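You operate a simulated robot arm through the tools that you are given. There is no shell and no other tool.

The job below is to be done with a simulated robot arm. You get a single attempt, and the scene is never put back.

TASK
Start the loop and bring it to the flow on its card.
Fine: pink wheel to least and purple wheel open before switching the pump on; leave it running.

It is judged by the outcome, as a careful person would: the job done as asked, and still so three seconds after it is handed in. It fails if anything else is knocked over, pushed out of place, dropped, spilled or broken.

THE ROBOT
A 6-joint arm with a two-finger parallel gripper, fixed in place. Base frame: the origin is on the floor under the middle of its stand, x ahead of it, y to its left, z up; the work surface is at about z = 880. Lengths are in mm, angles in degrees, forces in N, time in s.
With the tool pointing down near the work surface it reaches from about 260 to 660 mm from the base axis. Its first joint turns from -66.0 to 66.0 degrees. Payload 2.9 kg.
Tool frame: the origin (TCP) lies between the finger pads and is the grasp point; the fingertips stand 30 mm ahead of it; z points along the fingers, y is the line along which they close. Largest opening 110 mm; finger width 20, thickness 10; the body of the gripper, 48 by 112 mm, starts 55 mm behind the TCP.
Orientation is that of the tool frame in the base frame, as a unit quaternion [x, y, z, w]. With the fingers straight down and closing along the base's y, the tool's x points along the base's -x, its y along +y and its z along -z.

THE INTERFACE
- The arm moves only by the tool servo_tool. Its arguments are lists of equal length, an entry for each row: "xyz": the shift along the base's x, y, z in cm, a list of three; "rot": the turn, a rotation vector about the base's x, y, z in degrees, a list of three; "gripper": the opening in per cent of the stroke, from 0 (shut) to 100 (fully open). In form: {"xyz": [[x, y, z], ...], "rot": [[rx, ry, rz], ...], "gripper": [gripper, ...]}. A call has 1 to 20 rows; each row is the pose to reach, as a shift and turn from the pose commanded when the call began. A row lasts 0.2 s, in which the tool goes at most 50 mm and 8.6 degrees; a call with a longer step from one row to the next is refused whole, and so is a gripper value outside its range. Where a pose cannot be reached the arm comes as near as it can. A force on the tool above 90 N (or 10 N above the force at the start of the call, whichever is more), or a blocked arm, ends the call early, and 0.2 s more pass. The fingers move at their own pace (about 108 mm/s each) and stop on an object; they squeeze with about 25 N. The grip force told is the motor's: it shows also when the fingers shut on nothing. Time passes only in rows, and 0.2 s behind the last, so rows that repeat a pose let the fingers close. The reply holds the time, the measured pose of the TCP, the force on the tool along the base axes, the opening and the grip force, in the units named above and with some noise, with the torque about the TCP (base axes, N m) and any sound that the robot's microphone picked up.
- Cameras (640 x 400 px; columns grow to the right, rows downward): "scene" is fixed at [55.9, 430.2, 1406]; the picture's right is [-0.85, -0.53, 0.00], its down [-0.24, 0.38, -0.89] and it looks along [0.48, -0.75, -0.45] (base axes); focal length 311 px, centre (320, 200). "wrist" rides on the gripper at [72, 17, -103] in the tool frame; the picture's right is [-0.23, 0.97, 0.00], its down [-0.76, -0.18, -0.62] and it looks along [-0.61, -0.14, 0.78] (tool axes); focal length 222 px, centre (320, 200). There is no depth. A picture from a camera that has moved, and an enlarged one, comes with that camera's place and axes in the base frame and with its lens. The place of the scene camera against the robot may be out by one fixed shift of up to 25 mm in any direction.
- get_image(camera): a new picture of that camera. The clock stands still meanwhile.
- zoom(camera, box): a new picture of the part [left, top, right, bottom] of that camera's present view, enlarged. The clock stands still meanwhile.
- close_job(): hands the job in; it is judged then, once.

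Places have to be worked out from the pictures, the camera data and where the tool is seen. Open the gripper and draw the arm clear of the work before you hand the job in, unless the task says otherwise.

The tools are called as a command line: name --argument value ..., lists and objects as JSON in quotes. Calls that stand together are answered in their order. servo_tool: Moves the arm, as the interface text tells. Its arguments: {"type":"object","properties":{"xyz":{"type":"array","items":{"type":"array","items":{"type":"number"}}},"rot":{"type":"array","items":{"type":"array","items":{"type":"number"}}},"gripper":{"type":"array","items":{"type":"number"}}},"required":["xyz","rot","gripper"]} The other tools are called the same way: get_image (camera) takes a picture; zoom (camera, box) takes an enlarged picture of a part of a camera's view; close_job () hands the job in.

At the start:

```text
time: 0.0
position: [302.5, -199.0, 1281.3]
tool_rot: [0.001, 1.0, 0.0, 0.0]
contact_force: [-0.4, 0.1, -0.5]
ft_torque: [0.01, 0.0, -0.04]
finger_gap: 110.0
grasp_force: 0.2
```

scene: 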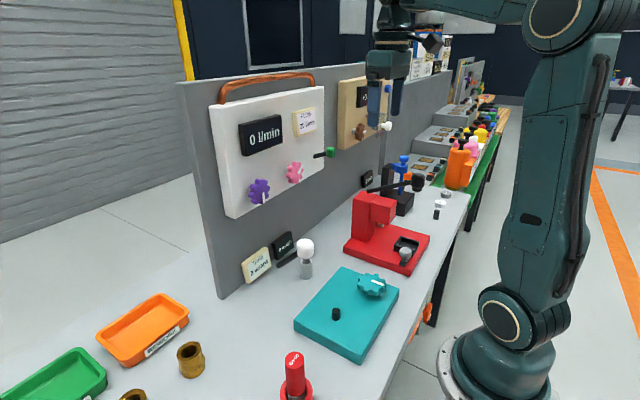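
wrist: 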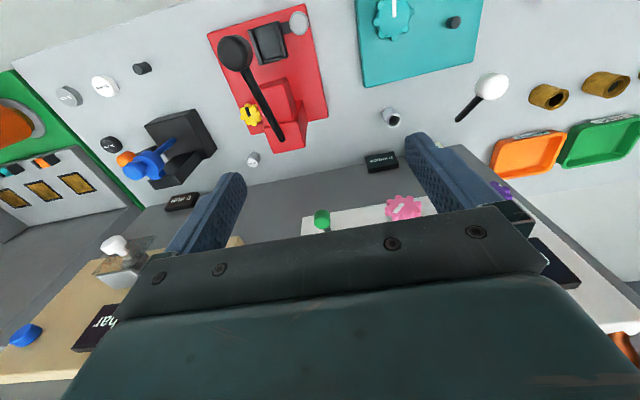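

I'll start by taking a closer look at the white loop panel with the flow display, card, wheels and switch.

zoom --camera "scene" --box '[200, 70, 360, 230]'

zoom --camera "scene" --box '[330, 60, 460, 200]'

zoom --camera "scene" --box '[220, 200, 440, 380]'

zoom --camera "wrist" --box '[280, 120, 640, 345]'

```text
2.50 times, centred on (280, 150) of scene
camera zoom: at [55.9, 430.2, 1406.0], right [-0.85, -0.53, 0.0], down [-0.24, 0.38, -0.89], along [0.48, -0.75, -0.45], focal length 776 px, centre (420, 325)
```

zoom: 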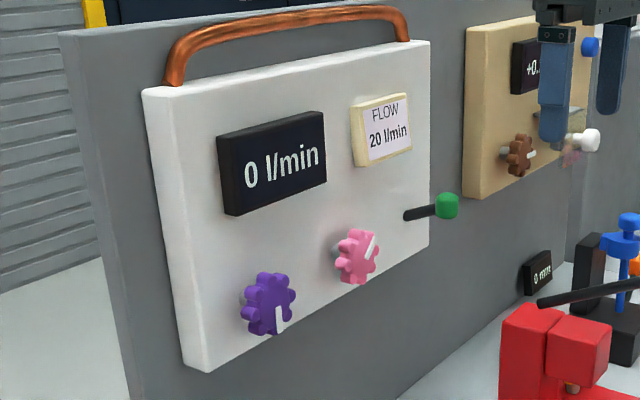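

```text
2.86 times, centred on (395, 130) of scene
camera zoom: at [55.9, 430.2, 1406.0], right [-0.85, -0.53, 0.0], down [-0.24, 0.38, -0.89], along [0.48, -0.75, -0.45], focal length 887 px, centre (106, 400)
```

zoom: 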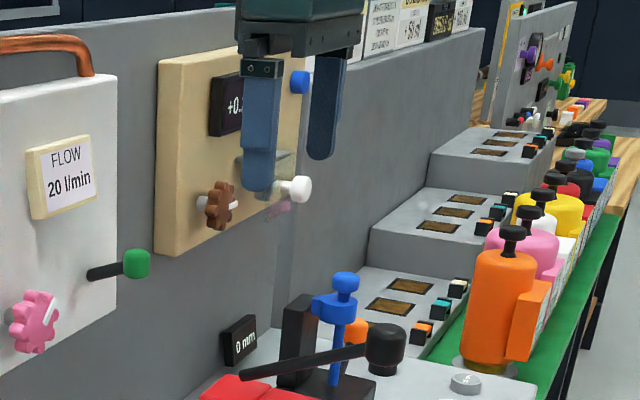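

```text
2.22 times, centred on (330, 290) of scene
camera zoom: at [55.9, 430.2, 1406.0], right [-0.85, -0.53, 0.0], down [-0.24, 0.38, -0.89], along [0.48, -0.75, -0.45], focal length 690 px, centre (298, 0)
```

zoom: 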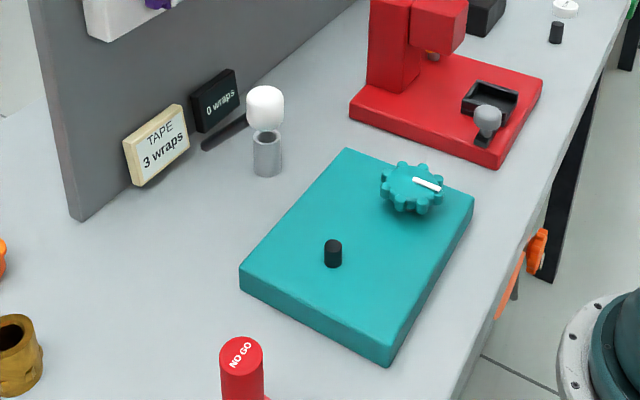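

```text
1.78 times, centred on (460, 232) of wrist
camera zoom: at [230.9, -182.3, 1385.6], right [0.23, 0.97, 0.0], down [0.76, -0.18, 0.62], along [0.61, -0.14, -0.78], focal length 395 px, centre (71, 142)
```

zoom: 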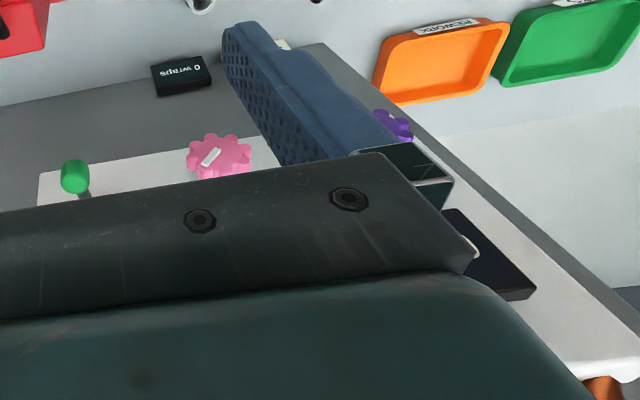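

The pink wheel works out at about (472,-110,1134), the purple at about (465,19,1140) and the green lever tip at about (445,-228,1156), all on a panel facing the robot. I'll pitch the tool partway towards the panel, well short of it, to look at them with the wrist camera.

servo_tool --xyz '[[0, 1, -1], [0, 2, -2], [0, 3, -3], [0, 4, -4], [0, 5, -5], [0, 6, -6], [0, 7, -6], [0, 8, -6]]' --rot '[[0, -8, 0], [0, -16, 0], [0, -24, 0], [0, -32, 0], [0, -40, 0], [0, -48, 0], [0, -56, 0], [0, -60, 0]]' --gripper '[100, 100, 100, 100, 100, 100, 100, 100]'

```text
time: 1.8
position: [317.1, -200.2, 1487.4]
tool_rot: [0.003, 0.914, -0.008, 0.406]
contact_force: [-0.2, 0.2, -0.1]
ft_torque: [-0.02, -0.01, -0.03]
finger_gap: 109.9
grasp_force: 0.0
out of reach, approached as far as the arm can: row 1, 2, 3, 4, 5, 6, 7, 8
```

The arm could not follow and ended higher than commanded (z 1487, pitched about 48°). I'll look at both cameras to understand its posture.

get_image --camera "scene"

get_image --camera "wrist"

```text
taken
```

scene: 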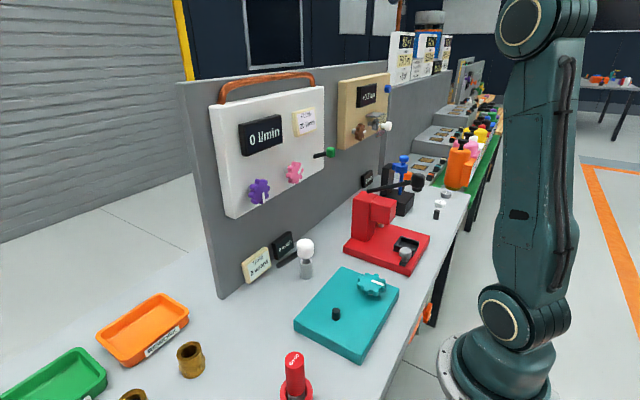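

```text
taken
camera wrist: at [191.6, -181.3, 1502.7], right [0.16, 0.97, 0.16], down [0.05, -0.17, 0.98], along [0.99, -0.15, -0.07], focal length 222 px, centre (320, 200)
```

wrist: 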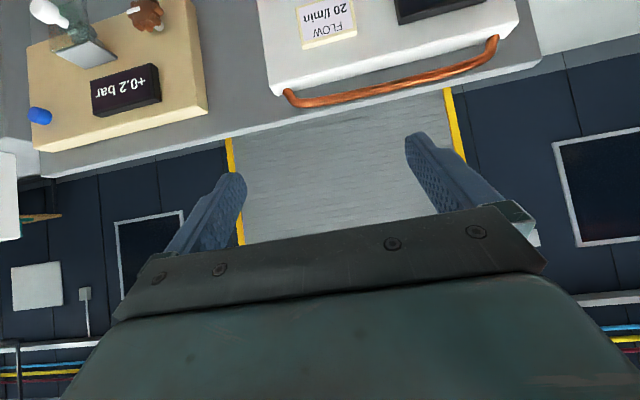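

The scene is undisturbed and the arm has just reared up. I'll issue a null move to see whether the commanded pose now equals this reached pose.

servo_tool --xyz '[[0, 0, 0]]' --rot '[[0, 0, 0]]' --gripper '[100]'

```text
time: 2.2
position: [316.2, -199.3, 1486.5]
tool_rot: [0.003, 0.914, -0.007, 0.406]
contact_force: [-0.8, 0.3, -0.7]
ft_torque: [-0.01, -0.03, 0.03]
finger_gap: 110.3
grasp_force: 0.1
```

The commanded pose resets to the reached one, so shifts start from here. I'll move forward and down in small steps, keeping this pitch and staying short of the panel.

servo_tool --xyz '[[2, 0, -2], [4, 0, -5], [5, 1, -9], [5, 2, -13]]' --rot '[[0, 0, 0], [0, 0, 0], [0, 0, 0], [0, 0, 0]]' --gripper '[100, 100, 100, 100]'

```text
time: 3.2
position: [390.9, -212.6, 1465.7]
tool_rot: [0.003, 0.914, -0.008, 0.405]
contact_force: [0.3, -0.1, 0.4]
ft_torque: [0.0, 0.03, 0.01]
finger_gap: 109.9
grasp_force: 0.0
out of reach, approached as far as the arm can: row 1, 2, 3, 4
```

The arm is pinned against some limit here. I'll probe with one small pure translation (down 2 cm) to learn what limits it.

servo_tool --xyz '[[0, 0, -2]]' --rot '[[0, 0, 0]]' --gripper '[100]'

```text
time: 3.6
position: [398.0, -217.7, 1461.1]
tool_rot: [0.004, 0.914, -0.008, 0.405]
contact_force: [-0.4, -0.2, -1.1]
ft_torque: [0.03, 0.0, -0.01]
finger_gap: 110.1
grasp_force: 0.1
out of reach, approached as far as the arm can: row 1
```

It slides along an arc with the orientation held, so a joint limit is binding. I'll return to tool-down near the start pose and then probe further forward and lower.

servo_tool --xyz '[[-1, 0, -1], [-2, 0, -3], [-3, 0, -5], [-4, 0.5, -8], [-5, 1, -11], [-6, 1.5, -14], [-6, 2, -16], [-6, 2, -18]]' --rot '[[0, 8, 0], [0, 16, 0], [0, 24, 0], [0, 32, 0], [0, 40, 0], [0, 47, 0], [0, 47, 0], [0, 47, 0]]' --gripper '[100, 100, 100, 100, 100, 100, 100, 100]'

```text
time: 5.4
position: [337.8, -198.6, 1283.1]
tool_rot: [0.0, 1.0, -0.009, 0.007]
contact_force: [0.2, 0.4, -0.3]
ft_torque: [-0.02, 0.01, 0.02]
finger_gap: 109.7
grasp_force: 0.2
```

Tool-down poses are fine here. Next I move tool-down to about (370,-110,1200), clear of panel, lever and table items, and probe pitch there.

servo_tool --xyz '[[1, 2, -2], [2, 4, -4], [3, 6, -6], [3.5, 8, -8], [3.5, 9, -8], [3.5, 9, -8], [3.5, 9, -8]]' --rot '[[0, 0, 0], [0, 0, 0], [0, 0, 0], [0, 0, 0], [0, 0, 0], [0, -5, 0], [0, -10, 0]]' --gripper '[100, 100, 100, 100, 100, 100, 100]'

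```text
time: 7.0
position: [397.1, -123.8, 1278.8]
tool_rot: [0.001, 0.996, -0.007, 0.091]
contact_force: [-0.1, -0.4, -0.5]
ft_torque: [0.01, -0.02, 0.01]
finger_gap: 109.9
grasp_force: 0.0
out of reach, approached as far as the arm can: row 2, 3, 4, 5, 6, 7
```

Even tool-down, going lower here hits the limit. I'll look at the arm's posture in the scene camera and what the wrist camera shows.

get_image --camera "scene"

get_image --camera "wrist"

```text
taken
```

scene: 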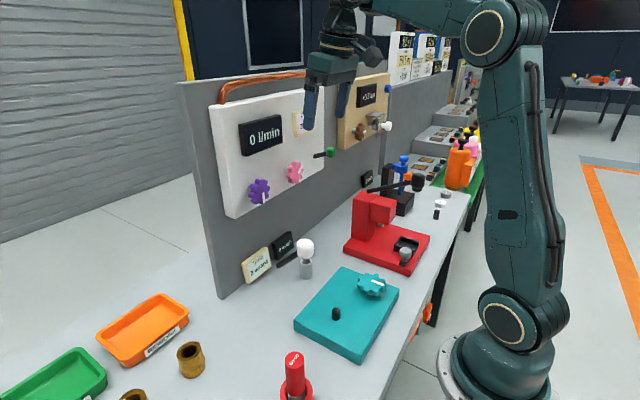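

```text
taken
camera wrist: at [307.8, -104.1, 1367.4], right [0.23, 0.97, 0.03], down [0.64, -0.17, 0.75], along [0.74, -0.15, -0.66], focal length 222 px, centre (320, 200)
```

wrist: 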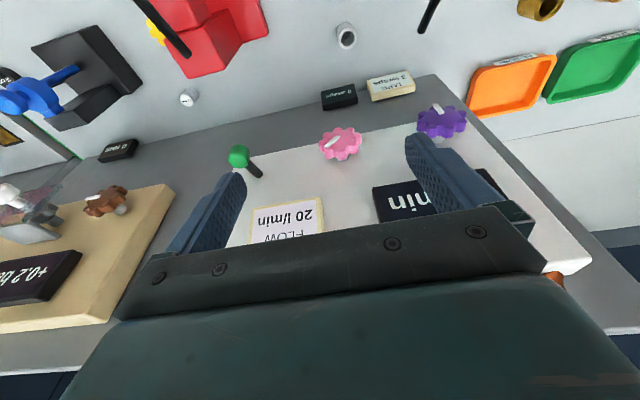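

The upper arm leans forward with a roughly horizontal forearm and the limit appears to be in the wrist joint. I'll zoom on the wrist and elbow to identify the wrist's build.

zoom --camera "scene" --box '[270, 0, 430, 100]'

zoom --camera "scene" --box '[360, 0, 600, 150]'

zoom --camera "wrist" --box '[200, 90, 520, 290]'

```text
4.00 times, centred on (350, 50) of scene
camera zoom: at [55.8, 430.2, 1406.0], right [-0.85, -0.53, 0.0], down [-0.24, 0.38, -0.89], along [0.48, -0.75, -0.45], focal length 1242 px, centre (200, 800)
```

zoom: 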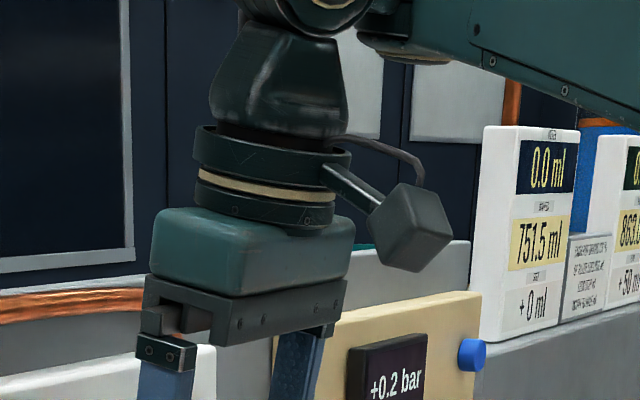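

```text
2.67 times, centred on (480, 75) of scene
camera zoom: at [55.8, 430.2, 1406.0], right [-0.85, -0.53, 0.0], down [-0.24, 0.38, -0.89], along [0.48, -0.75, -0.45], focal length 828 px, centre (-107, 533)
```

zoom: 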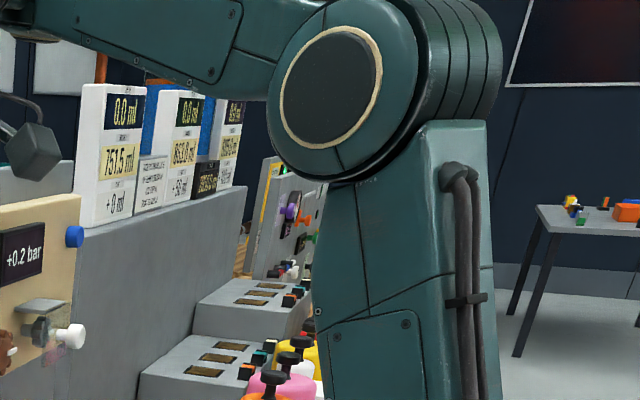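

```text
2.00 times, centred on (360, 190) of wrist
camera zoom: at [307.8, -104.1, 1367.4], right [0.23, 0.97, 0.03], down [0.64, -0.17, 0.75], along [0.74, -0.15, -0.66], focal length 444 px, centre (240, 220)
```

zoom: 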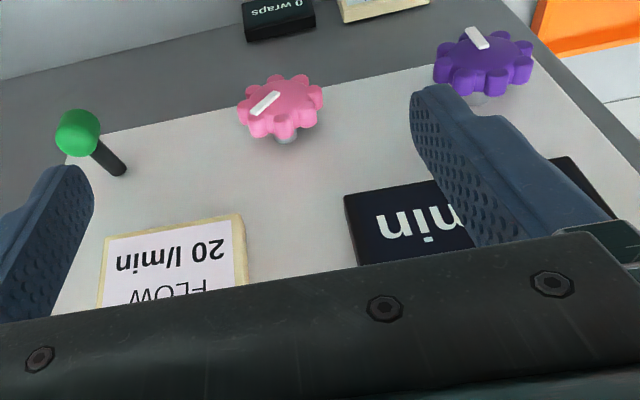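

The wrist structure matters here, so I'll zoom in tighter on the joint at the top of the hand.

zoom --camera "scene" --box '[310, 0, 400, 50]'

```text
7.11 times, centred on (355, 25) of scene
camera zoom: at [55.8, 430.2, 1406.0], right [-0.85, -0.53, 0.0], down [-0.24, 0.38, -0.89], along [0.48, -0.75, -0.45], focal length 2208 px, centre (71, 1444)
```

zoom: 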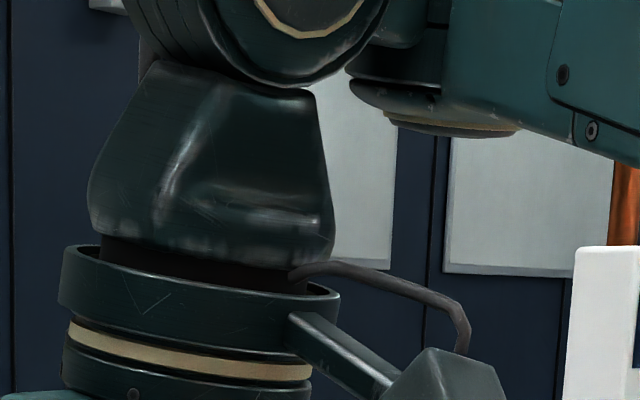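

The hand's tilt joint seems to sit at a stop. I'll raise a little and test whether tilting the tool sideways (about base x) is free from here.

servo_tool --xyz '[[0, 0, 3], [0, 0, 4], [0, 0, 4], [0, 0, 4], [0, 0, 4], [0, 0, 4]]' --rot '[[0, 0, 0], [0, 0, 0], [8, 0, 0], [16, 0, 0], [24, 0, 0], [30, 0, 0]]' --gripper '[100, 100, 100, 100, 100, 100]'

```text
time: 8.4
position: [393.3, -111.8, 1302.3]
tool_rot: [0.004, 0.978, 0.187, 0.09]
contact_force: [-1.1, 0.3, 0.7]
ft_torque: [0.01, -0.04, -0.09]
finger_gap: 109.8
grasp_force: 0.0
out of reach, approached as far as the arm can: row 1, 2, 3, 4, 5, 6
```

Even raising was refused, so more than one joint is pinned here. I'll go back to the known-good pose near (338,-199,1283) and test single directions from there.

servo_tool --xyz '[[-1, -2, 0], [-2, -4, -0.5], [-3.5, -6, -1], [-4.5, -7.5, -1.5], [-5.5, -8.7, -1.9], [-5.5, -8.7, -1.9]]' --rot '[[-8, 3, 0], [-16, 6, 0], [-22, 10, 0], [-22, 10, 0], [-22, 10, 0], [-22, 10, 0]]' --gripper '[100, 100, 100, 100, 100, 100]'

```text
time: 9.8
position: [338.7, -200.2, 1282.7]
tool_rot: [0.02, 1.0, -0.004, 0.011]
contact_force: [0.5, 0.4, 0.4]
ft_torque: [-0.01, -0.03, 0.02]
finger_gap: 109.9
grasp_force: 0.2
```

Back at the good pose. I'll run a set of small out-and-back test moves in one call to see which directions are flagged as out of reach.

servo_tool --xyz '[[0, 0, 0], [0, 0, 0], [0, 0, 0], [0, 0, 0], [0, 0, 0], [0, 0, 0], [0, 0, 0], [0, 0, 0], [0, 0, 0], [0, 0, 0], [0, 0, 3], [0, 0, 0], [0, 3, 0], [0, 0, 0], [0, -3, 0], [0, 0, 0], [3, 0, 0], [0, 0, 0], [0, 0, -2], [0, 0, 0]]' --rot '[[0, 0, 8], [0, 0, 0], [0, 0, -8], [0, 0, 0], [0, -8, 0], [0, 0, 0], [8, 0, 0], [0, 0, 0], [-8, 0, 0], [0, 0, 0], [0, 0, 0], [0, 0, 0], [0, 0, 0], [0, 0, 0], [0, 0, 0], [0, 0, 0], [0, 0, 0], [0, 0, 0], [0, 0, 0], [0, 0, 0]]' --gripper '[100, 100, 100, 100, 100, 100, 100, 100, 100, 100, 100, 100, 100, 100, 100, 100, 100, 100, 100, 100]'

```text
time: 14.0
position: [339.7, -197.3, 1283.8]
tool_rot: [0.019, 1.0, -0.004, 0.011]
contact_force: [0.1, -0.4, -0.4]
ft_torque: [0.01, -0.01, 0.02]
finger_gap: 109.9
grasp_force: 0.1
out of reach, approached as far as the arm can: row 5, 6, 9
```

Tilting the fingertips outward is refused while tilting them inward or to +y is fine, so the hand is probably flipped over its singular posture. I'll try sweeping the tilt direction around a 20° cone (inward → left → outward) to let the wrist unflip, staying up high and clear of everything.

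servo_tool --xyz '[[0, 0, 1], [0, 0, 2], [0, 0, 3], [0, 0, 4], [0, 0, 4], [0, 0, 4], [0, 0, 4], [0, 0, 4], [0, 0, 4], [0, 0, 4], [0, 0, 4], [0, 0, 4], [0, 0, 4], [0, 0, 4], [0, 0, 4], [0, 0, 4], [0, 0, 4], [0, 0, 4], [0, 0, 4]]' --rot '[[3.55, 6.03, 0], [7.1, 12.06, 0], [10.15, 17.23, 0], [13.32, 14.92, 0], [15.97, 12.04, 0], [18.01, 8.69, 0], [19.36, 5.01, 0], [19.97, 1.13, 0], [19.81, -2.78, 0], [18.88, -6.59, 0], [17.23, -10.15, 0], [14.92, -13.32, 0], [12.04, -15.97, 0], [8.69, -18.01, 0], [5.01, -19.36, 0], [1.13, -19.97, 0], [-2.78, -19.81, 0], [-6.59, -18.88, 0], [-10.15, -17.23, 0]]' --gripper '[100, 100, 100, 100, 100, 100, 100, 100, 100, 100, 100, 100, 100, 100, 100, 100, 100, 100, 100]'

```text
time: 18.0
position: [343.9, -199.8, 1348.1]
tool_rot: [0.019, 0.983, -0.09, 0.16]
contact_force: [0.3, -0.1, -0.4]
ft_torque: [0.0, -0.03, 0.02]
finger_gap: 110.0
grasp_force: 0.1
out of reach, approached as far as the arm can: row 3, 4, 5, 6, 7, 8, 9, 10, 15, 16, 17, 18, 19
```

The wrist re-pinned after the sweep, so I need a better view of the wrist joints. I'll go tool-down and move outward to about (410,-390,1270), over clear space, where the scene camera can see the whole wrist.

servo_tool --xyz '[[0, 0, 0], [0, -2, -1], [1, -5, -2], [2, -8, -3], [3, -11, -4], [4, -14, -5], [5, -17, -6], [6, -19, -7], [6.6, -19, -8]]' --rot '[[4, 7, 0], [8, 14, 0], [10.15, 17.23, 0], [10.15, 17.23, 0], [10.15, 17.23, 0], [10.15, 17.23, 0], [10.15, 17.23, 0], [10.15, 17.23, 0], [10.15, 17.23, 0]]' --gripper '[100, 100, 100, 100, 100, 100, 100, 100, 100]'

get_image --camera "scene"

```text
time: 20.0
position: [403.7, -385.0, 1258.3]
tool_rot: [0.019, 1.0, -0.005, 0.011]
contact_force: [-0.3, 0.1, 0.0]
ft_torque: [-0.02, -0.01, 0.02]
finger_gap: 110.2
grasp_force: 0.0
out of reach, approached as far as the arm can: row 1, 7, 8, 9
```

```text
taken
```

scene: 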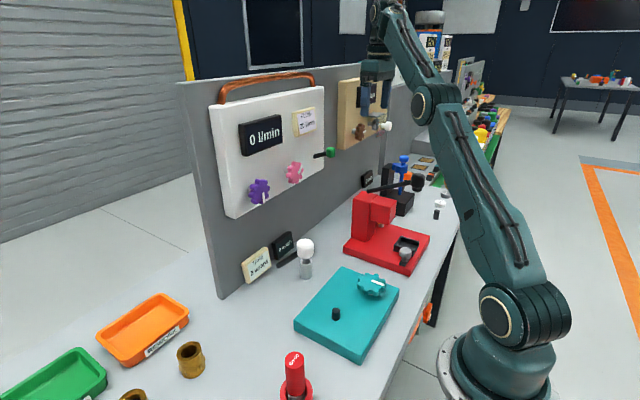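

The arm is now nearly straight (so those last refusals were just maximum reach). I'll zoom in on the wrist to identify its joint axes.

zoom --camera "scene" --box '[340, 0, 440, 62.5]'

zoom --camera "scene" --box '[340, 0, 580, 150]'

```text
6.40 times, centred on (390, 31) of scene
camera zoom: at [55.9, 430.2, 1406.0], right [-0.85, -0.53, 0.0], down [-0.24, 0.38, -0.89], along [0.48, -0.75, -0.45], focal length 1988 px, centre (-128, 1280)
```

zoom: 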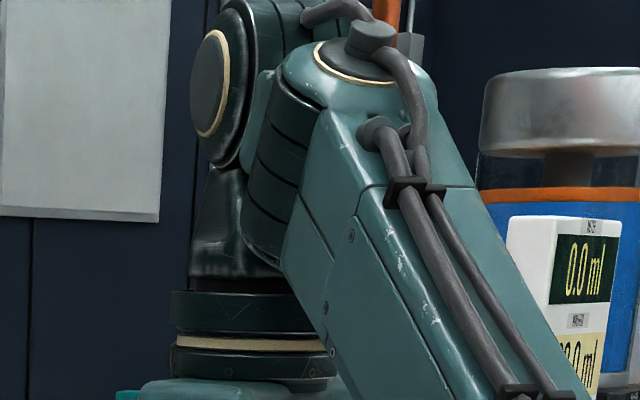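

```text
2.67 times, centred on (460, 75) of scene
camera zoom: at [55.9, 430.2, 1406.0], right [-0.85, -0.53, 0.0], down [-0.24, 0.38, -0.89], along [0.48, -0.75, -0.45], focal length 828 px, centre (-53, 533)
```

zoom: 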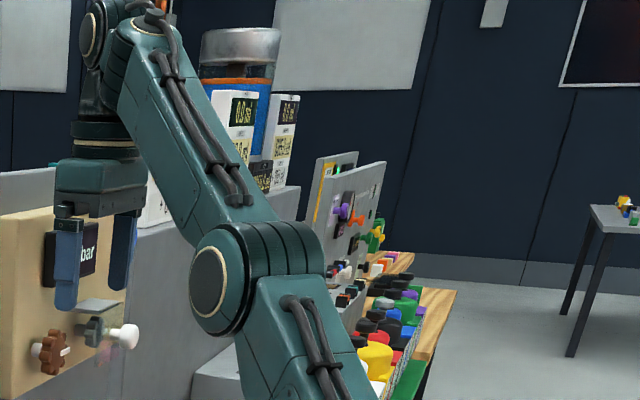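

The wrist shows a yaw joint at the forearm's end, then a tilt joint, then the flange. It looks like the hand is yawed 180° the wrong way, with the tilt joint unable to cross zero. To unflip, I'll first fold the tips inward at azimuth −50°, away from the panels, then swing the whole hand about the yaw axis.

servo_tool --xyz '[[-2.8, 2, 0.1], [-5.7, 4, 0.1], [-8.5, 6, 0.2], [-11.4, 8.1, 0.3], [-14.2, 10.1, 0.4], [-17, 12.1, 0.5], [-19.9, 14.1, 0.5], [-19.9, 14.1, 0.5]]' --rot '[[0, 0, 0], [0, 0, 0], [3.8, 3.2, 0], [7.7, 6.4, 0], [11.5, 9.6, 0], [15.3, 12.8, 0], [19.15, 16.07, 0], [19.15, 16.07, 0]]' --gripper '[100, 100, 100, 100, 100, 100, 100, 100]'

```text
time: 21.8
position: [203.1, -243.6, 1262.9]
tool_rot: [0.02, 0.978, 0.159, -0.133]
contact_force: [1.2, 0.4, 1.0]
ft_torque: [0.0, -0.02, -0.02]
finger_gap: 110.3
grasp_force: 0.1
```

That folded pose was reached without complaint. Now I shift slightly away from the panel, close the fingers to slim the tool, and swing the hand 90° about the yaw axis (tips going via the left).

servo_tool --xyz '[[-3, -0.5, 0], [-6, -1, 0], [-4.34, 0.21, 0.03], [-2.53, 1.17, 0.12], [-0.63, 1.86, 0.26], [1.37, 2.28, 0.46], [3.4, 2.41, 0.71], [5.43, 2.25, 1.01], [7.4, 1.81, 1.34], [9.29, 1.09, 1.71], [11.02, 0.12, 2.1], [12.62, -1.1, 2.5], [14.02, -2.54, 2.92]]' --rot '[[0, 0, 0], [0, 0, 0], [0.89, -1.41, -8.03], [1.77, -2.82, -16.06], [2.65, -4.21, -23.99], [3.53, -5.62, -32.01], [4.42, -7.03, -40.04], [5.3, -8.45, -48.07], [6.19, -9.86, -56.1], [7.07, -11.27, -64.12], [7.95, -12.66, -72.05], [8.83, -14.07, -80.08], [9.72, -15.48, -88.11]]' --gripper '[60, 30, 0, 0, 0, 0, 0, 0, 0, 0, 0, 0, 0]'

```text
time: 24.6
position: [374.9, -270.9, 1340.4]
tool_rot: [0.677, 0.684, 0.235, 0.136]
contact_force: [0.2, -0.4, 0.0]
ft_torque: [-0.01, 0.01, 0.02]
finger_gap: 0.0
grasp_force: 25.6
out of reach, approached as far as the arm can: row 7, 8, 9, 10, 11, 12, 13
```

The swing got pinned again partway. Let me look at the arm's actual posture now.

get_image --camera "scene"

zoom --camera "scene" --box '[320, 0, 600, 175]'

```text
taken
```

scene: 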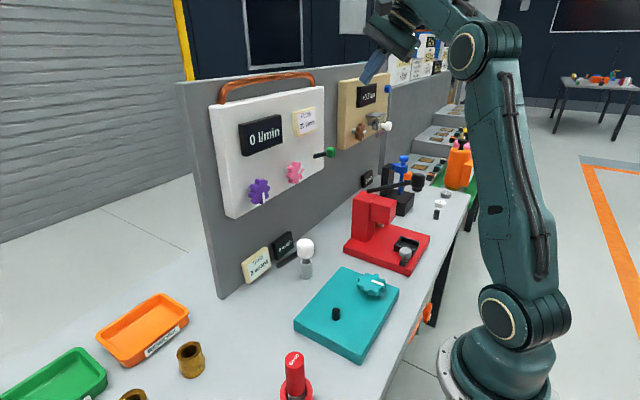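

```text
2.29 times, centred on (460, 88) of scene
camera zoom: at [55.8, 430.2, 1406.0], right [-0.85, -0.53, 0.0], down [-0.24, 0.38, -0.89], along [0.48, -0.75, -0.45], focal length 710 px, centre (0, 457)
```

zoom: 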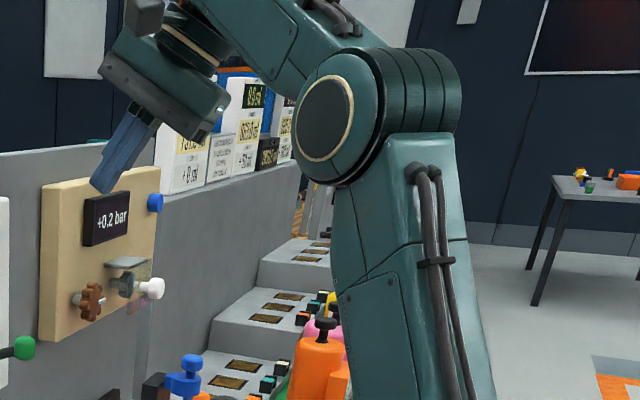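

I'll untilt back to tool-down here, then turn the yaw back, to test whether straight descents are possible further out.

servo_tool --xyz '[[-0.5, -2, -1], [-1, -4, -2], [-1.5, -6, -3], [-1.5, -8, -5], [-1.5, -10, -7]]' --rot '[[-2.0, 7.6, 0], [-4.1, 15.2, 0], [-6.2, 22.8, 0], [-8.3, 30.5, 0], [-8.3, 30.5, 0]]' --gripper '[0, 0, 0, 0, 0]'

servo_tool --xyz '[[0, 0, 0], [0, 0, 0], [0, 0, 0], [0, 0, 0], [0, 0, 0], [0, 0, 0], [0, 0, 0], [0, 0, 0], [0, 0, 0], [0, 0, 0], [0, 0, 0]]' --rot '[[0, 0, 8], [0, 0, 16], [0, 0, 24], [0, 0, 32], [0, 0, 40], [0, 0, 48], [0, 0, 56], [0, 0, 64], [0, 0, 72], [0, 0, 80], [0, 0, 89]]' --gripper '[0, 0, 0, 0, 0, 0, 0, 0, 0, 0, 0]'

```text
time: 25.8
position: [358.2, -371.2, 1272.0]
tool_rot: [0.702, 0.712, -0.001, -0.001]
contact_force: [0.3, -1.6, -0.8]
ft_torque: [-0.01, 0.02, -0.03]
finger_gap: 0.0
grasp_force: 24.5
```

```text
refused: row 11 steps farther than a row can; nothing moved
```

Tool-down with a 90° yaw is fine here. I'll test a straight descent at this larger radius, staying above z≈1150, well over the table items.

servo_tool --xyz '[[0, 0, -2], [0, 0, -4], [0, 0, -6], [0, 0, -8], [0, 0, -10], [0, 0, -12]]' --rot '[[0, 0, 0], [0, 0, 0], [0, 0, 0], [0, 0, 0], [0, 0, 0], [0, 0, 0]]' --gripper '[0, 0, 0, 0, 0, 0]'

get_image --camera "scene"

```text
time: 27.2
position: [358.8, -370.7, 1152.0]
tool_rot: [0.702, 0.712, -0.002, 0.0]
contact_force: [-0.5, -0.3, 0.0]
ft_torque: [0.0, -0.01, -0.02]
finger_gap: 0.0
grasp_force: 24.9
```

```text
taken
```

scene: 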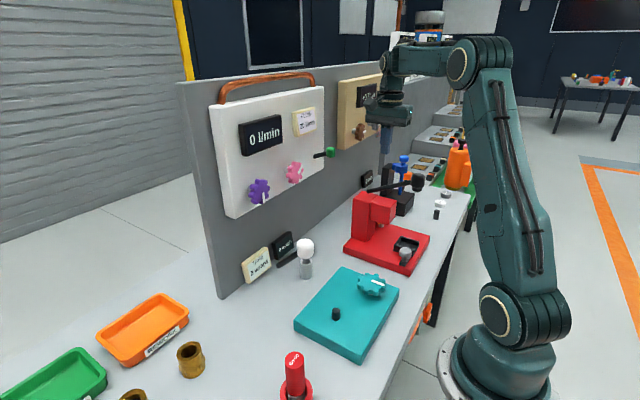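

The descent went through with no refusal, so either the wrist has unflipped or the yaw mattered. Let me zoom on the wrist.

zoom --camera "scene" --box '[350, 20, 510, 120]'

```text
4.00 times, centred on (430, 70) of scene
camera zoom: at [55.9, 430.2, 1406.0], right [-0.85, -0.53, 0.0], down [-0.24, 0.38, -0.89], along [0.48, -0.75, -0.45], focal length 1242 px, centre (-120, 720)
```

zoom: 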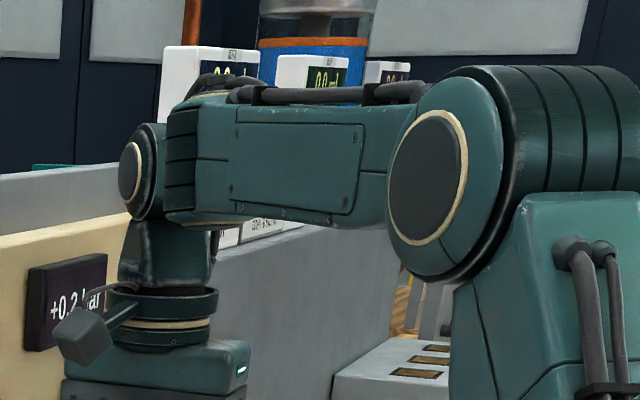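

I'll zoom further in on the wrist to see how the joints are stacked.

zoom --camera "scene" --box '[360, 30, 424, 70]'

get_image --camera "wrist"

```text
10.00 times, centred on (392, 50) of scene
camera zoom: at [55.9, 430.2, 1406.0], right [-0.85, -0.53, 0.0], down [-0.24, 0.38, -0.89], along [0.48, -0.75, -0.45], focal length 3106 px, centre (-400, 1700)
```

zoom: 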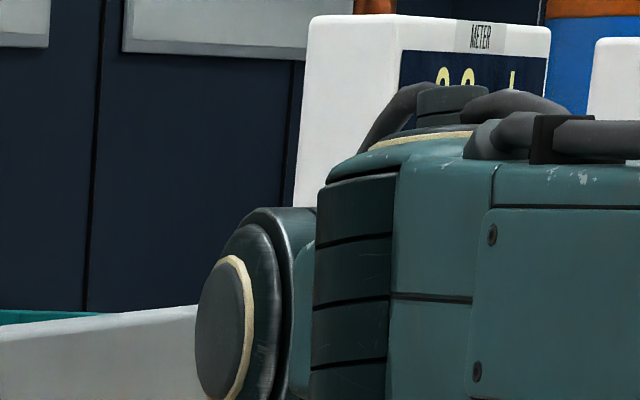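

```text
taken
camera wrist: at [375.1, -299.1, 1255.6], right [0.98, -0.21, 0.0], down [-0.17, -0.76, 0.63], along [-0.14, -0.61, -0.78], focal length 222 px, centre (320, 200)
```

wrist: 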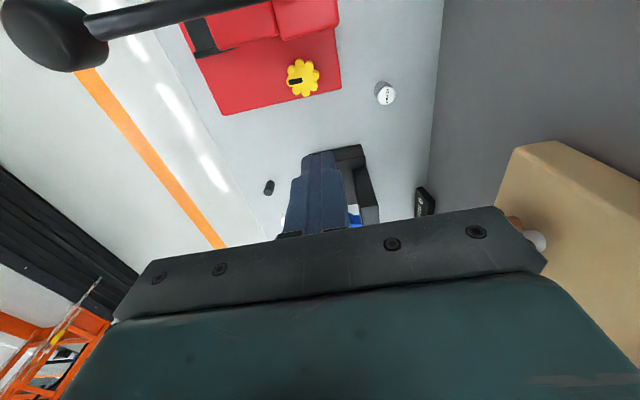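

The joint stack is clear now. The earlier refusals were a wrist singularity (hand parallel to the yaw axis with slight tilt errors), not a real limit, and with the tool exactly vertical the descent passed through it. I'll now move inward, exactly vertical at z≈1152, passing above the red machine's lever (its ball is near (235,-273,1105)), to about (375,-110).

servo_tool --xyz '[[0.2, 3, 0.5], [0.4, 6, 1], [0.6, 9, 1], [0.8, 12, 1], [1.0, 15, 1], [1.2, 18, 0.5], [1.4, 21, 0], [1.6, 24, 0], [1.6, 26, 0]]' --rot '[[0, 0, 0], [0, 0, 0], [0, 0, 0], [0, 0, 0], [0, 0, 0], [0, 0, 0], [0, 0, 0], [0, 0, 0], [0, 0, 0]]' --gripper '[0, 0, 0, 0, 0, 0, 0, 0, 0]'

```text
time: 29.2
position: [373.8, -111.3, 1152.3]
tool_rot: [0.702, 0.712, -0.002, -0.001]
contact_force: [0.2, -0.3, 1.1]
ft_torque: [0.0, 0.02, -0.01]
finger_gap: 0.1
grasp_force: 25.6
```

Clean so far. Now I'll pitch the fingers forward gradually (30°) at this spot, about 100 mm short of the panel.

servo_tool --xyz '[[0, 0, 0], [0, 0, 0], [0, 0, 0], [0, 0, 0], [0, 0, 0], [0, 0, 0]]' --rot '[[0, -5, 0], [0, -10, 0], [0, -15, 0], [0, -20, 0], [0, -25, 0], [0, -30, 0]]' --gripper '[0, 0, 0, 0, 0, 0]'

get_image --camera "scene"

get_image --camera "wrist"

```text
time: 30.6
position: [374.6, -111.0, 1151.6]
tool_rot: [0.679, 0.688, 0.18, 0.184]
contact_force: [0.5, 0.7, 0.1]
ft_torque: [-0.01, 0.0, 0.03]
finger_gap: 0.0
grasp_force: 24.8
```

```text
taken
```

scene: 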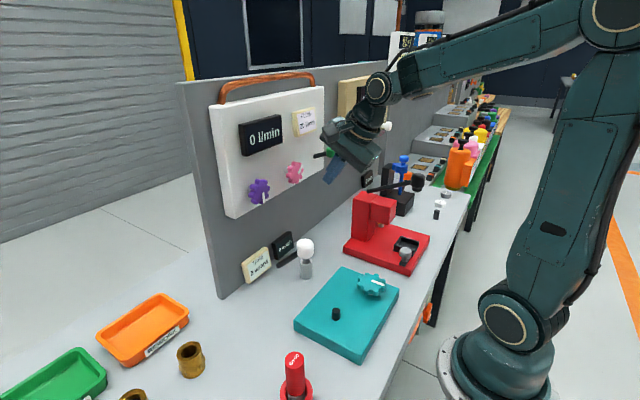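

```text
taken
camera wrist: at [337.0, -38.5, 1249.8], right [0.85, -0.21, 0.49], down [-0.46, -0.76, 0.46], along [0.27, -0.61, -0.74], focal length 222 px, centre (320, 200)
```

wrist: 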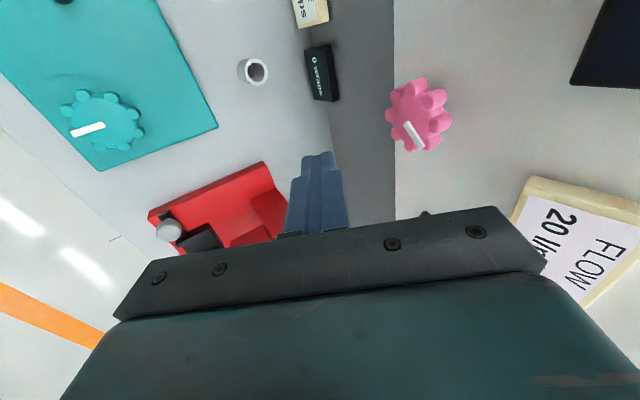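

The wrist is now in its normal posture and tilts freely. I'll roll the tool about its own axis so the camera ends up above the gripper (good for seeing wheels and display), checking in stages.

servo_tool --xyz '[[0, 0, 0], [0, 0, 0], [0, 0, 0], [0, 0, 0]]' --rot '[[4, 0, -6.93], [8, 0, -13.86], [12, 0, -20.8], [15, 0, -26]]' --gripper '[0, 0, 0, 0]'

servo_tool --xyz '[[0, 0, 0], [0, 0, 0], [0, 0, 0], [0, 0, 0]]' --rot '[[4, 0, -6.93], [8, 0, -13.86], [12, 0, -20.8], [15, 0, -26]]' --gripper '[0, 0, 0, 0]'

servo_tool --xyz '[[0, 0, 0], [0, 0, 0], [0, 0, 0], [0, 0, 0]]' --rot '[[4, 0, -6.93], [8, 0, -13.86], [12, 0, -20.8], [15, 0, -26]]' --gripper '[0, 0, 0, 0]'

```text
time: 31.6
position: [375.3, -111.1, 1151.3]
tool_rot: [0.834, 0.488, 0.222, 0.13]
contact_force: [-0.1, -0.2, -0.3]
ft_torque: [0.01, 0.0, 0.01]
finger_gap: 0.0
grasp_force: 25.3
```

```text
time: 32.6
position: [374.5, -112.4, 1152.0]
tool_rot: [0.932, 0.255, 0.249, 0.067]
contact_force: [0.4, 0.1, -0.6]
ft_torque: [0.04, 0.0, -0.01]
finger_gap: 0.0
grasp_force: 25.4
```

```text
time: 33.6
position: [375.6, -110.8, 1151.5]
tool_rot: [0.966, 0.005, 0.258, 0.0]
contact_force: [0.5, 0.0, -0.1]
ft_torque: [-0.01, 0.0, -0.02]
finger_gap: 0.1
grasp_force: 25.3
```

Rolled with no refusals; the camera is now above the gripper. Let me see what it shows.

get_image --camera "wrist"

get_image --camera "scene"

```text
taken
camera wrist: at [386.3, -127.8, 1277.8], right [-0.19, -0.98, -0.11], down [-0.97, 0.17, 0.16], along [-0.14, 0.14, -0.98], focal length 222 px, centre (320, 200)
```

wrist: 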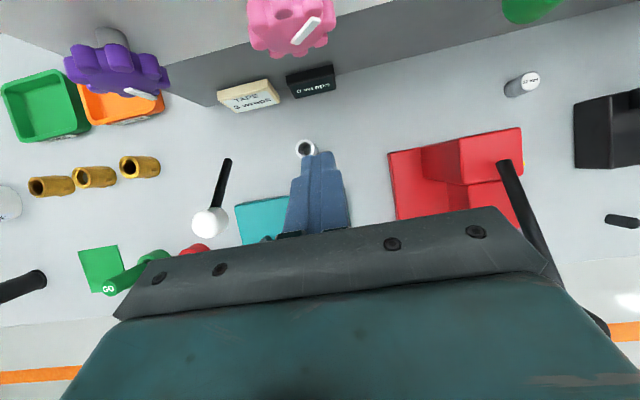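

```text
taken
```

scene: 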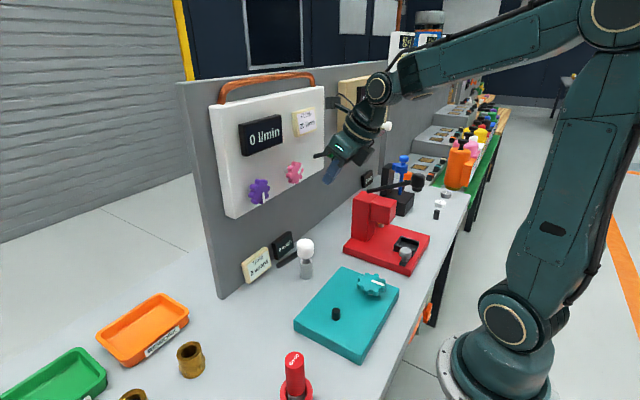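

I need to know which way the wheels go, so I'll zoom into the wheels for any markings, from both cameras.

zoom --camera "wrist" --box '[200, 0, 380, 112]'

zoom --camera "wrist" --box '[40, 10, 220, 122]'

zoom --camera "scene" --box '[235, 150, 315, 215]'

zoom --camera "scene" --box '[210, 90, 340, 170]'

```text
3.56 times, centred on (290, 56) of wrist
camera zoom: at [386.3, -127.8, 1277.8], right [-0.19, -0.98, -0.11], down [-0.97, 0.17, 0.16], along [-0.14, 0.14, -0.98], focal length 790 px, centre (427, 712)
```

zoom: 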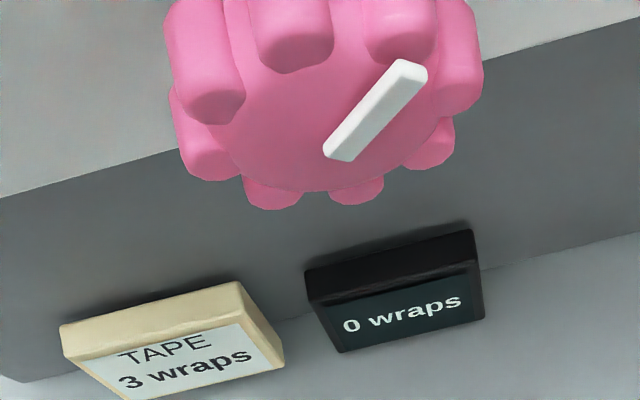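

```text
3.56 times, centred on (130, 66) of wrist
camera zoom: at [386.3, -127.8, 1277.8], right [-0.19, -0.98, -0.11], down [-0.97, 0.17, 0.16], along [-0.14, 0.14, -0.98], focal length 790 px, centre (996, 676)
```

zoom: 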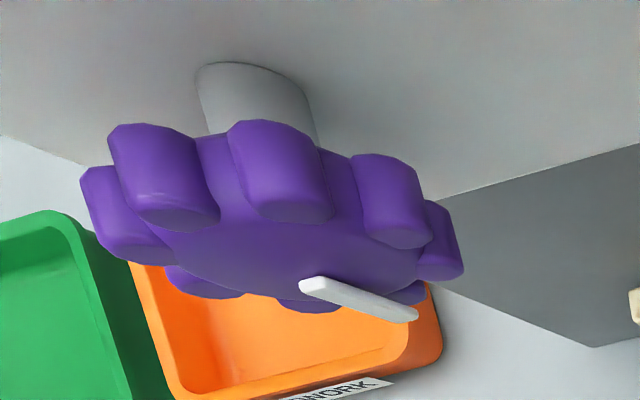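

```text
6.15 times, centred on (275, 182) of scene
camera zoom: at [55.9, 430.2, 1406.0], right [-0.85, -0.53, 0.0], down [-0.24, 0.38, -0.89], along [0.48, -0.75, -0.45], focal length 1911 px, centre (597, 308)
```

zoom: 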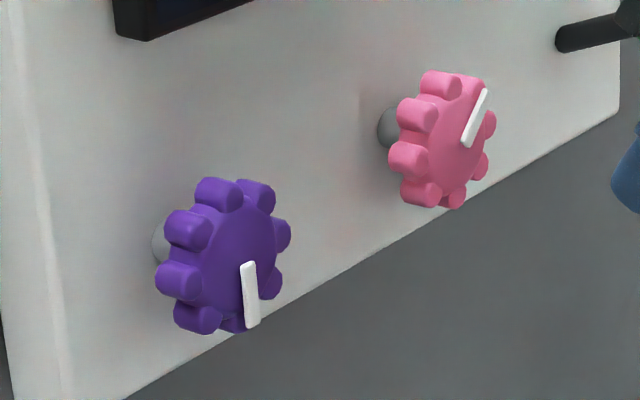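

```text
4.92 times, centred on (275, 130) of scene
camera zoom: at [55.9, 430.2, 1406.0], right [-0.85, -0.53, 0.0], down [-0.24, 0.38, -0.89], along [0.48, -0.75, -0.45], focal length 1529 px, centre (542, 545)
```

zoom: 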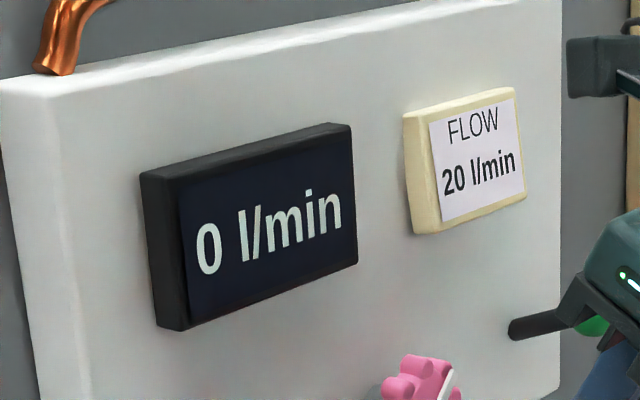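

No scale marks are visible. The pink pointer stands at roughly 1-2 o'clock and the purple at 6 o'clock as seen from the front. I'll pitch further forward (to 70° from straight down) while staying about 60 mm off the wheel, and look at them nearly face-on.

servo_tool --xyz '[[0.5, 0, 0], [1, 0, 0], [1.5, 0, 0], [2, 0, 0], [2.5, 0, 0], [2.5, 0, 0], [2.5, 0, 0], [2.5, 0, 0]]' --rot '[[0, -5, 0], [0, -10, 0], [0, -15, 0], [0, -20, 0], [0, -25, 0], [0, -30, 0], [0, -35, 0], [0, -40, 0]]' --gripper '[20, 40, 65, 65, 65, 65, 65, 65]'

get_image --camera "wrist"

get_image --camera "scene"

```text
time: 35.4
position: [399.9, -111.6, 1151.7]
tool_rot: [0.819, 0.006, 0.574, 0.003]
contact_force: [-0.1, 0.0, 0.0]
ft_torque: [-0.02, 0.01, -0.01]
finger_gap: 71.8
grasp_force: 0.1
```

```text
taken
camera wrist: at [327.4, -127.6, 1255.8], right [-0.07, -0.98, -0.2], down [-0.85, 0.17, -0.5], along [0.53, 0.14, -0.84], focal length 222 px, centre (320, 200)
```

wrist: 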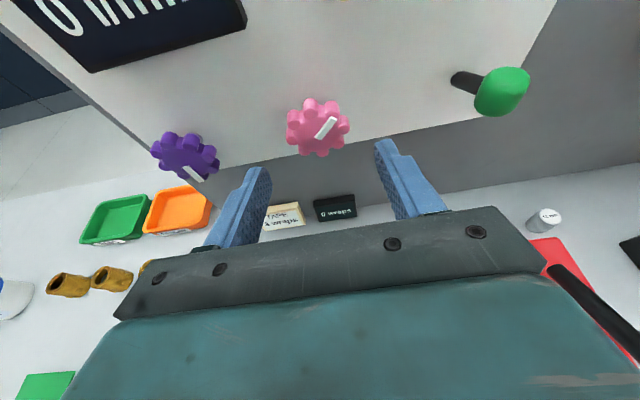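

```text
taken
```

scene: 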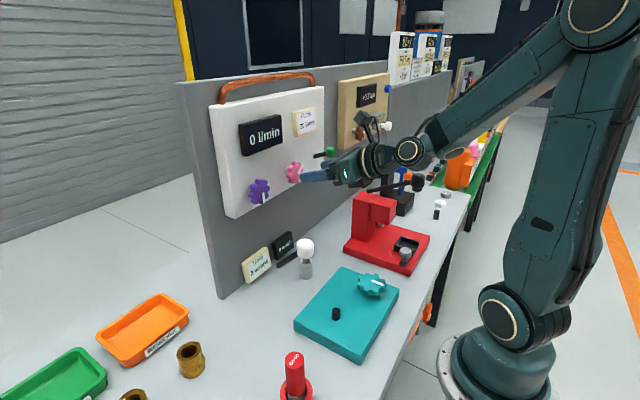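

The view is nearly face-on now. I'll zoom in on the wheels and lever for markings and the exact pointer angles.

zoom --camera "wrist" --box '[130, 70, 370, 220]'

zoom --camera "wrist" --box '[400, 40, 560, 140]'

```text
2.67 times, centred on (250, 145) of wrist
camera zoom: at [327.4, -127.6, 1255.8], right [-0.07, -0.98, -0.2], down [-0.85, 0.17, -0.5], along [0.53, 0.14, -0.84], focal length 592 px, centre (507, 347)
```

zoom: 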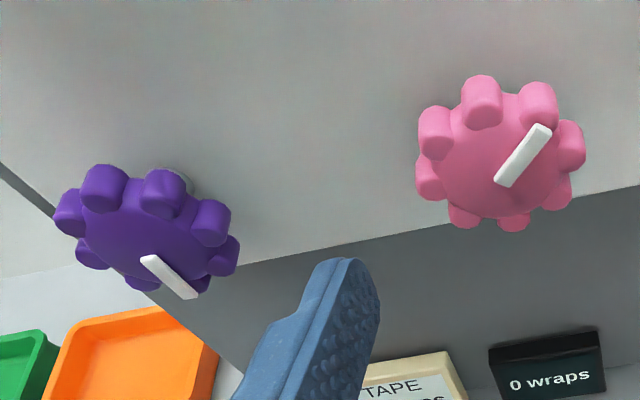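

```text
4.00 times, centred on (480, 90) of wrist
camera zoom: at [327.4, -127.6, 1255.8], right [-0.07, -0.98, -0.2], down [-0.85, 0.17, -0.5], along [0.53, 0.14, -0.84], focal length 888 px, centre (-320, 640)
```

zoom: 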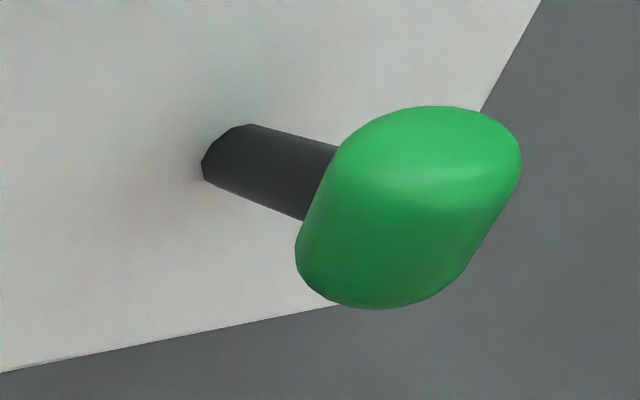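

The pink pointer is at about 43° clockwise from up and the purple at about 180° (straight down). The pink wheel centre is near (469,-111,1136). The lever root is at (498,-226,1131), with the tip tilted up at (445,-227,1155). I'll bring the tool to horizontal in front of the pink wheel.

servo_tool --xyz '[[0.5, 0, -0.4], [1, 0, -0.8], [1.5, 0.05, -1.2], [2, 0.05, -1.6], [2, 0.05, -1.6]]' --rot '[[0, -5, 0], [0, -10, 0], [0, -15, 0], [0, -20, 0], [0, -20, 0]]' --gripper '[65, 65, 65, 65, 65]'

get_image --camera "wrist"

get_image --camera "scene"

```text
time: 36.6
position: [424.4, -113.6, 1137.8]
tool_rot: [0.708, 0.005, 0.706, 0.004]
contact_force: [-0.8, 0.5, -0.1]
ft_torque: [0.0, -0.02, 0.03]
finger_gap: 71.4
grasp_force: 0.1
out of reach, approached as far as the arm can: row 4, 5
```

```text
taken
camera wrist: at [321.5, -129.8, 1211.1], right [0.0, -0.98, -0.22], down [-0.62, 0.17, -0.76], along [0.78, 0.14, -0.61], focal length 222 px, centre (320, 200)
```

wrist: 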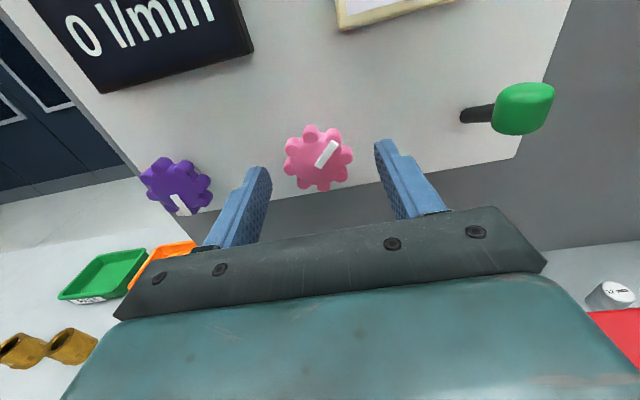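

```text
taken
```

scene: 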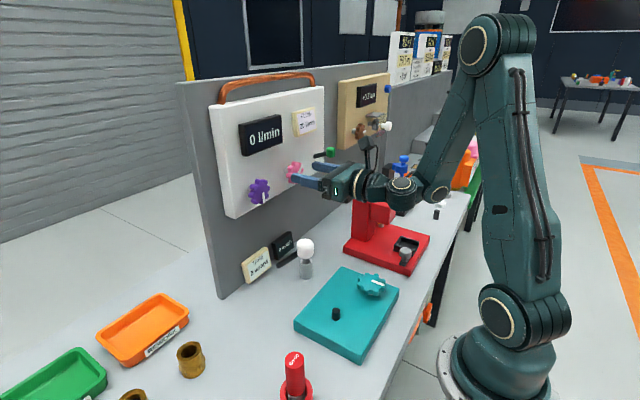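

Horizontal was only just reachable this close in; moving forward will ease it. First I'll check that the arm isn't touching the red machine's black lever behind it.

zoom --camera "scene" --box '[330, 130, 470, 218]'

zoom --camera "wrist" --box '[220, 80, 460, 230]'

```text
4.55 times, centred on (400, 174) of scene
camera zoom: at [55.9, 430.2, 1406.0], right [-0.85, -0.53, 0.0], down [-0.24, 0.38, -0.89], along [0.48, -0.75, -0.45], focal length 1412 px, centre (-44, 318)
```

zoom: 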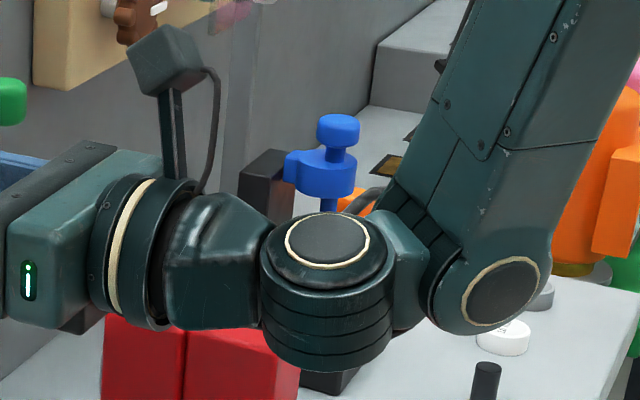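

```text
2.67 times, centred on (340, 155) of wrist
camera zoom: at [321.5, -129.8, 1211.1], right [0.0, -0.98, -0.22], down [-0.62, 0.17, -0.76], along [0.78, 0.14, -0.61], focal length 592 px, centre (267, 320)
```

zoom: 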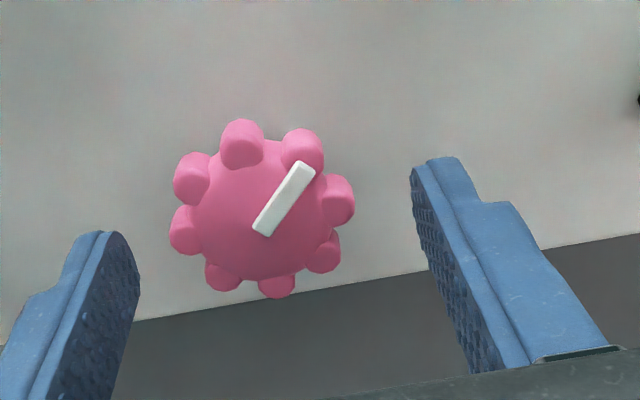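

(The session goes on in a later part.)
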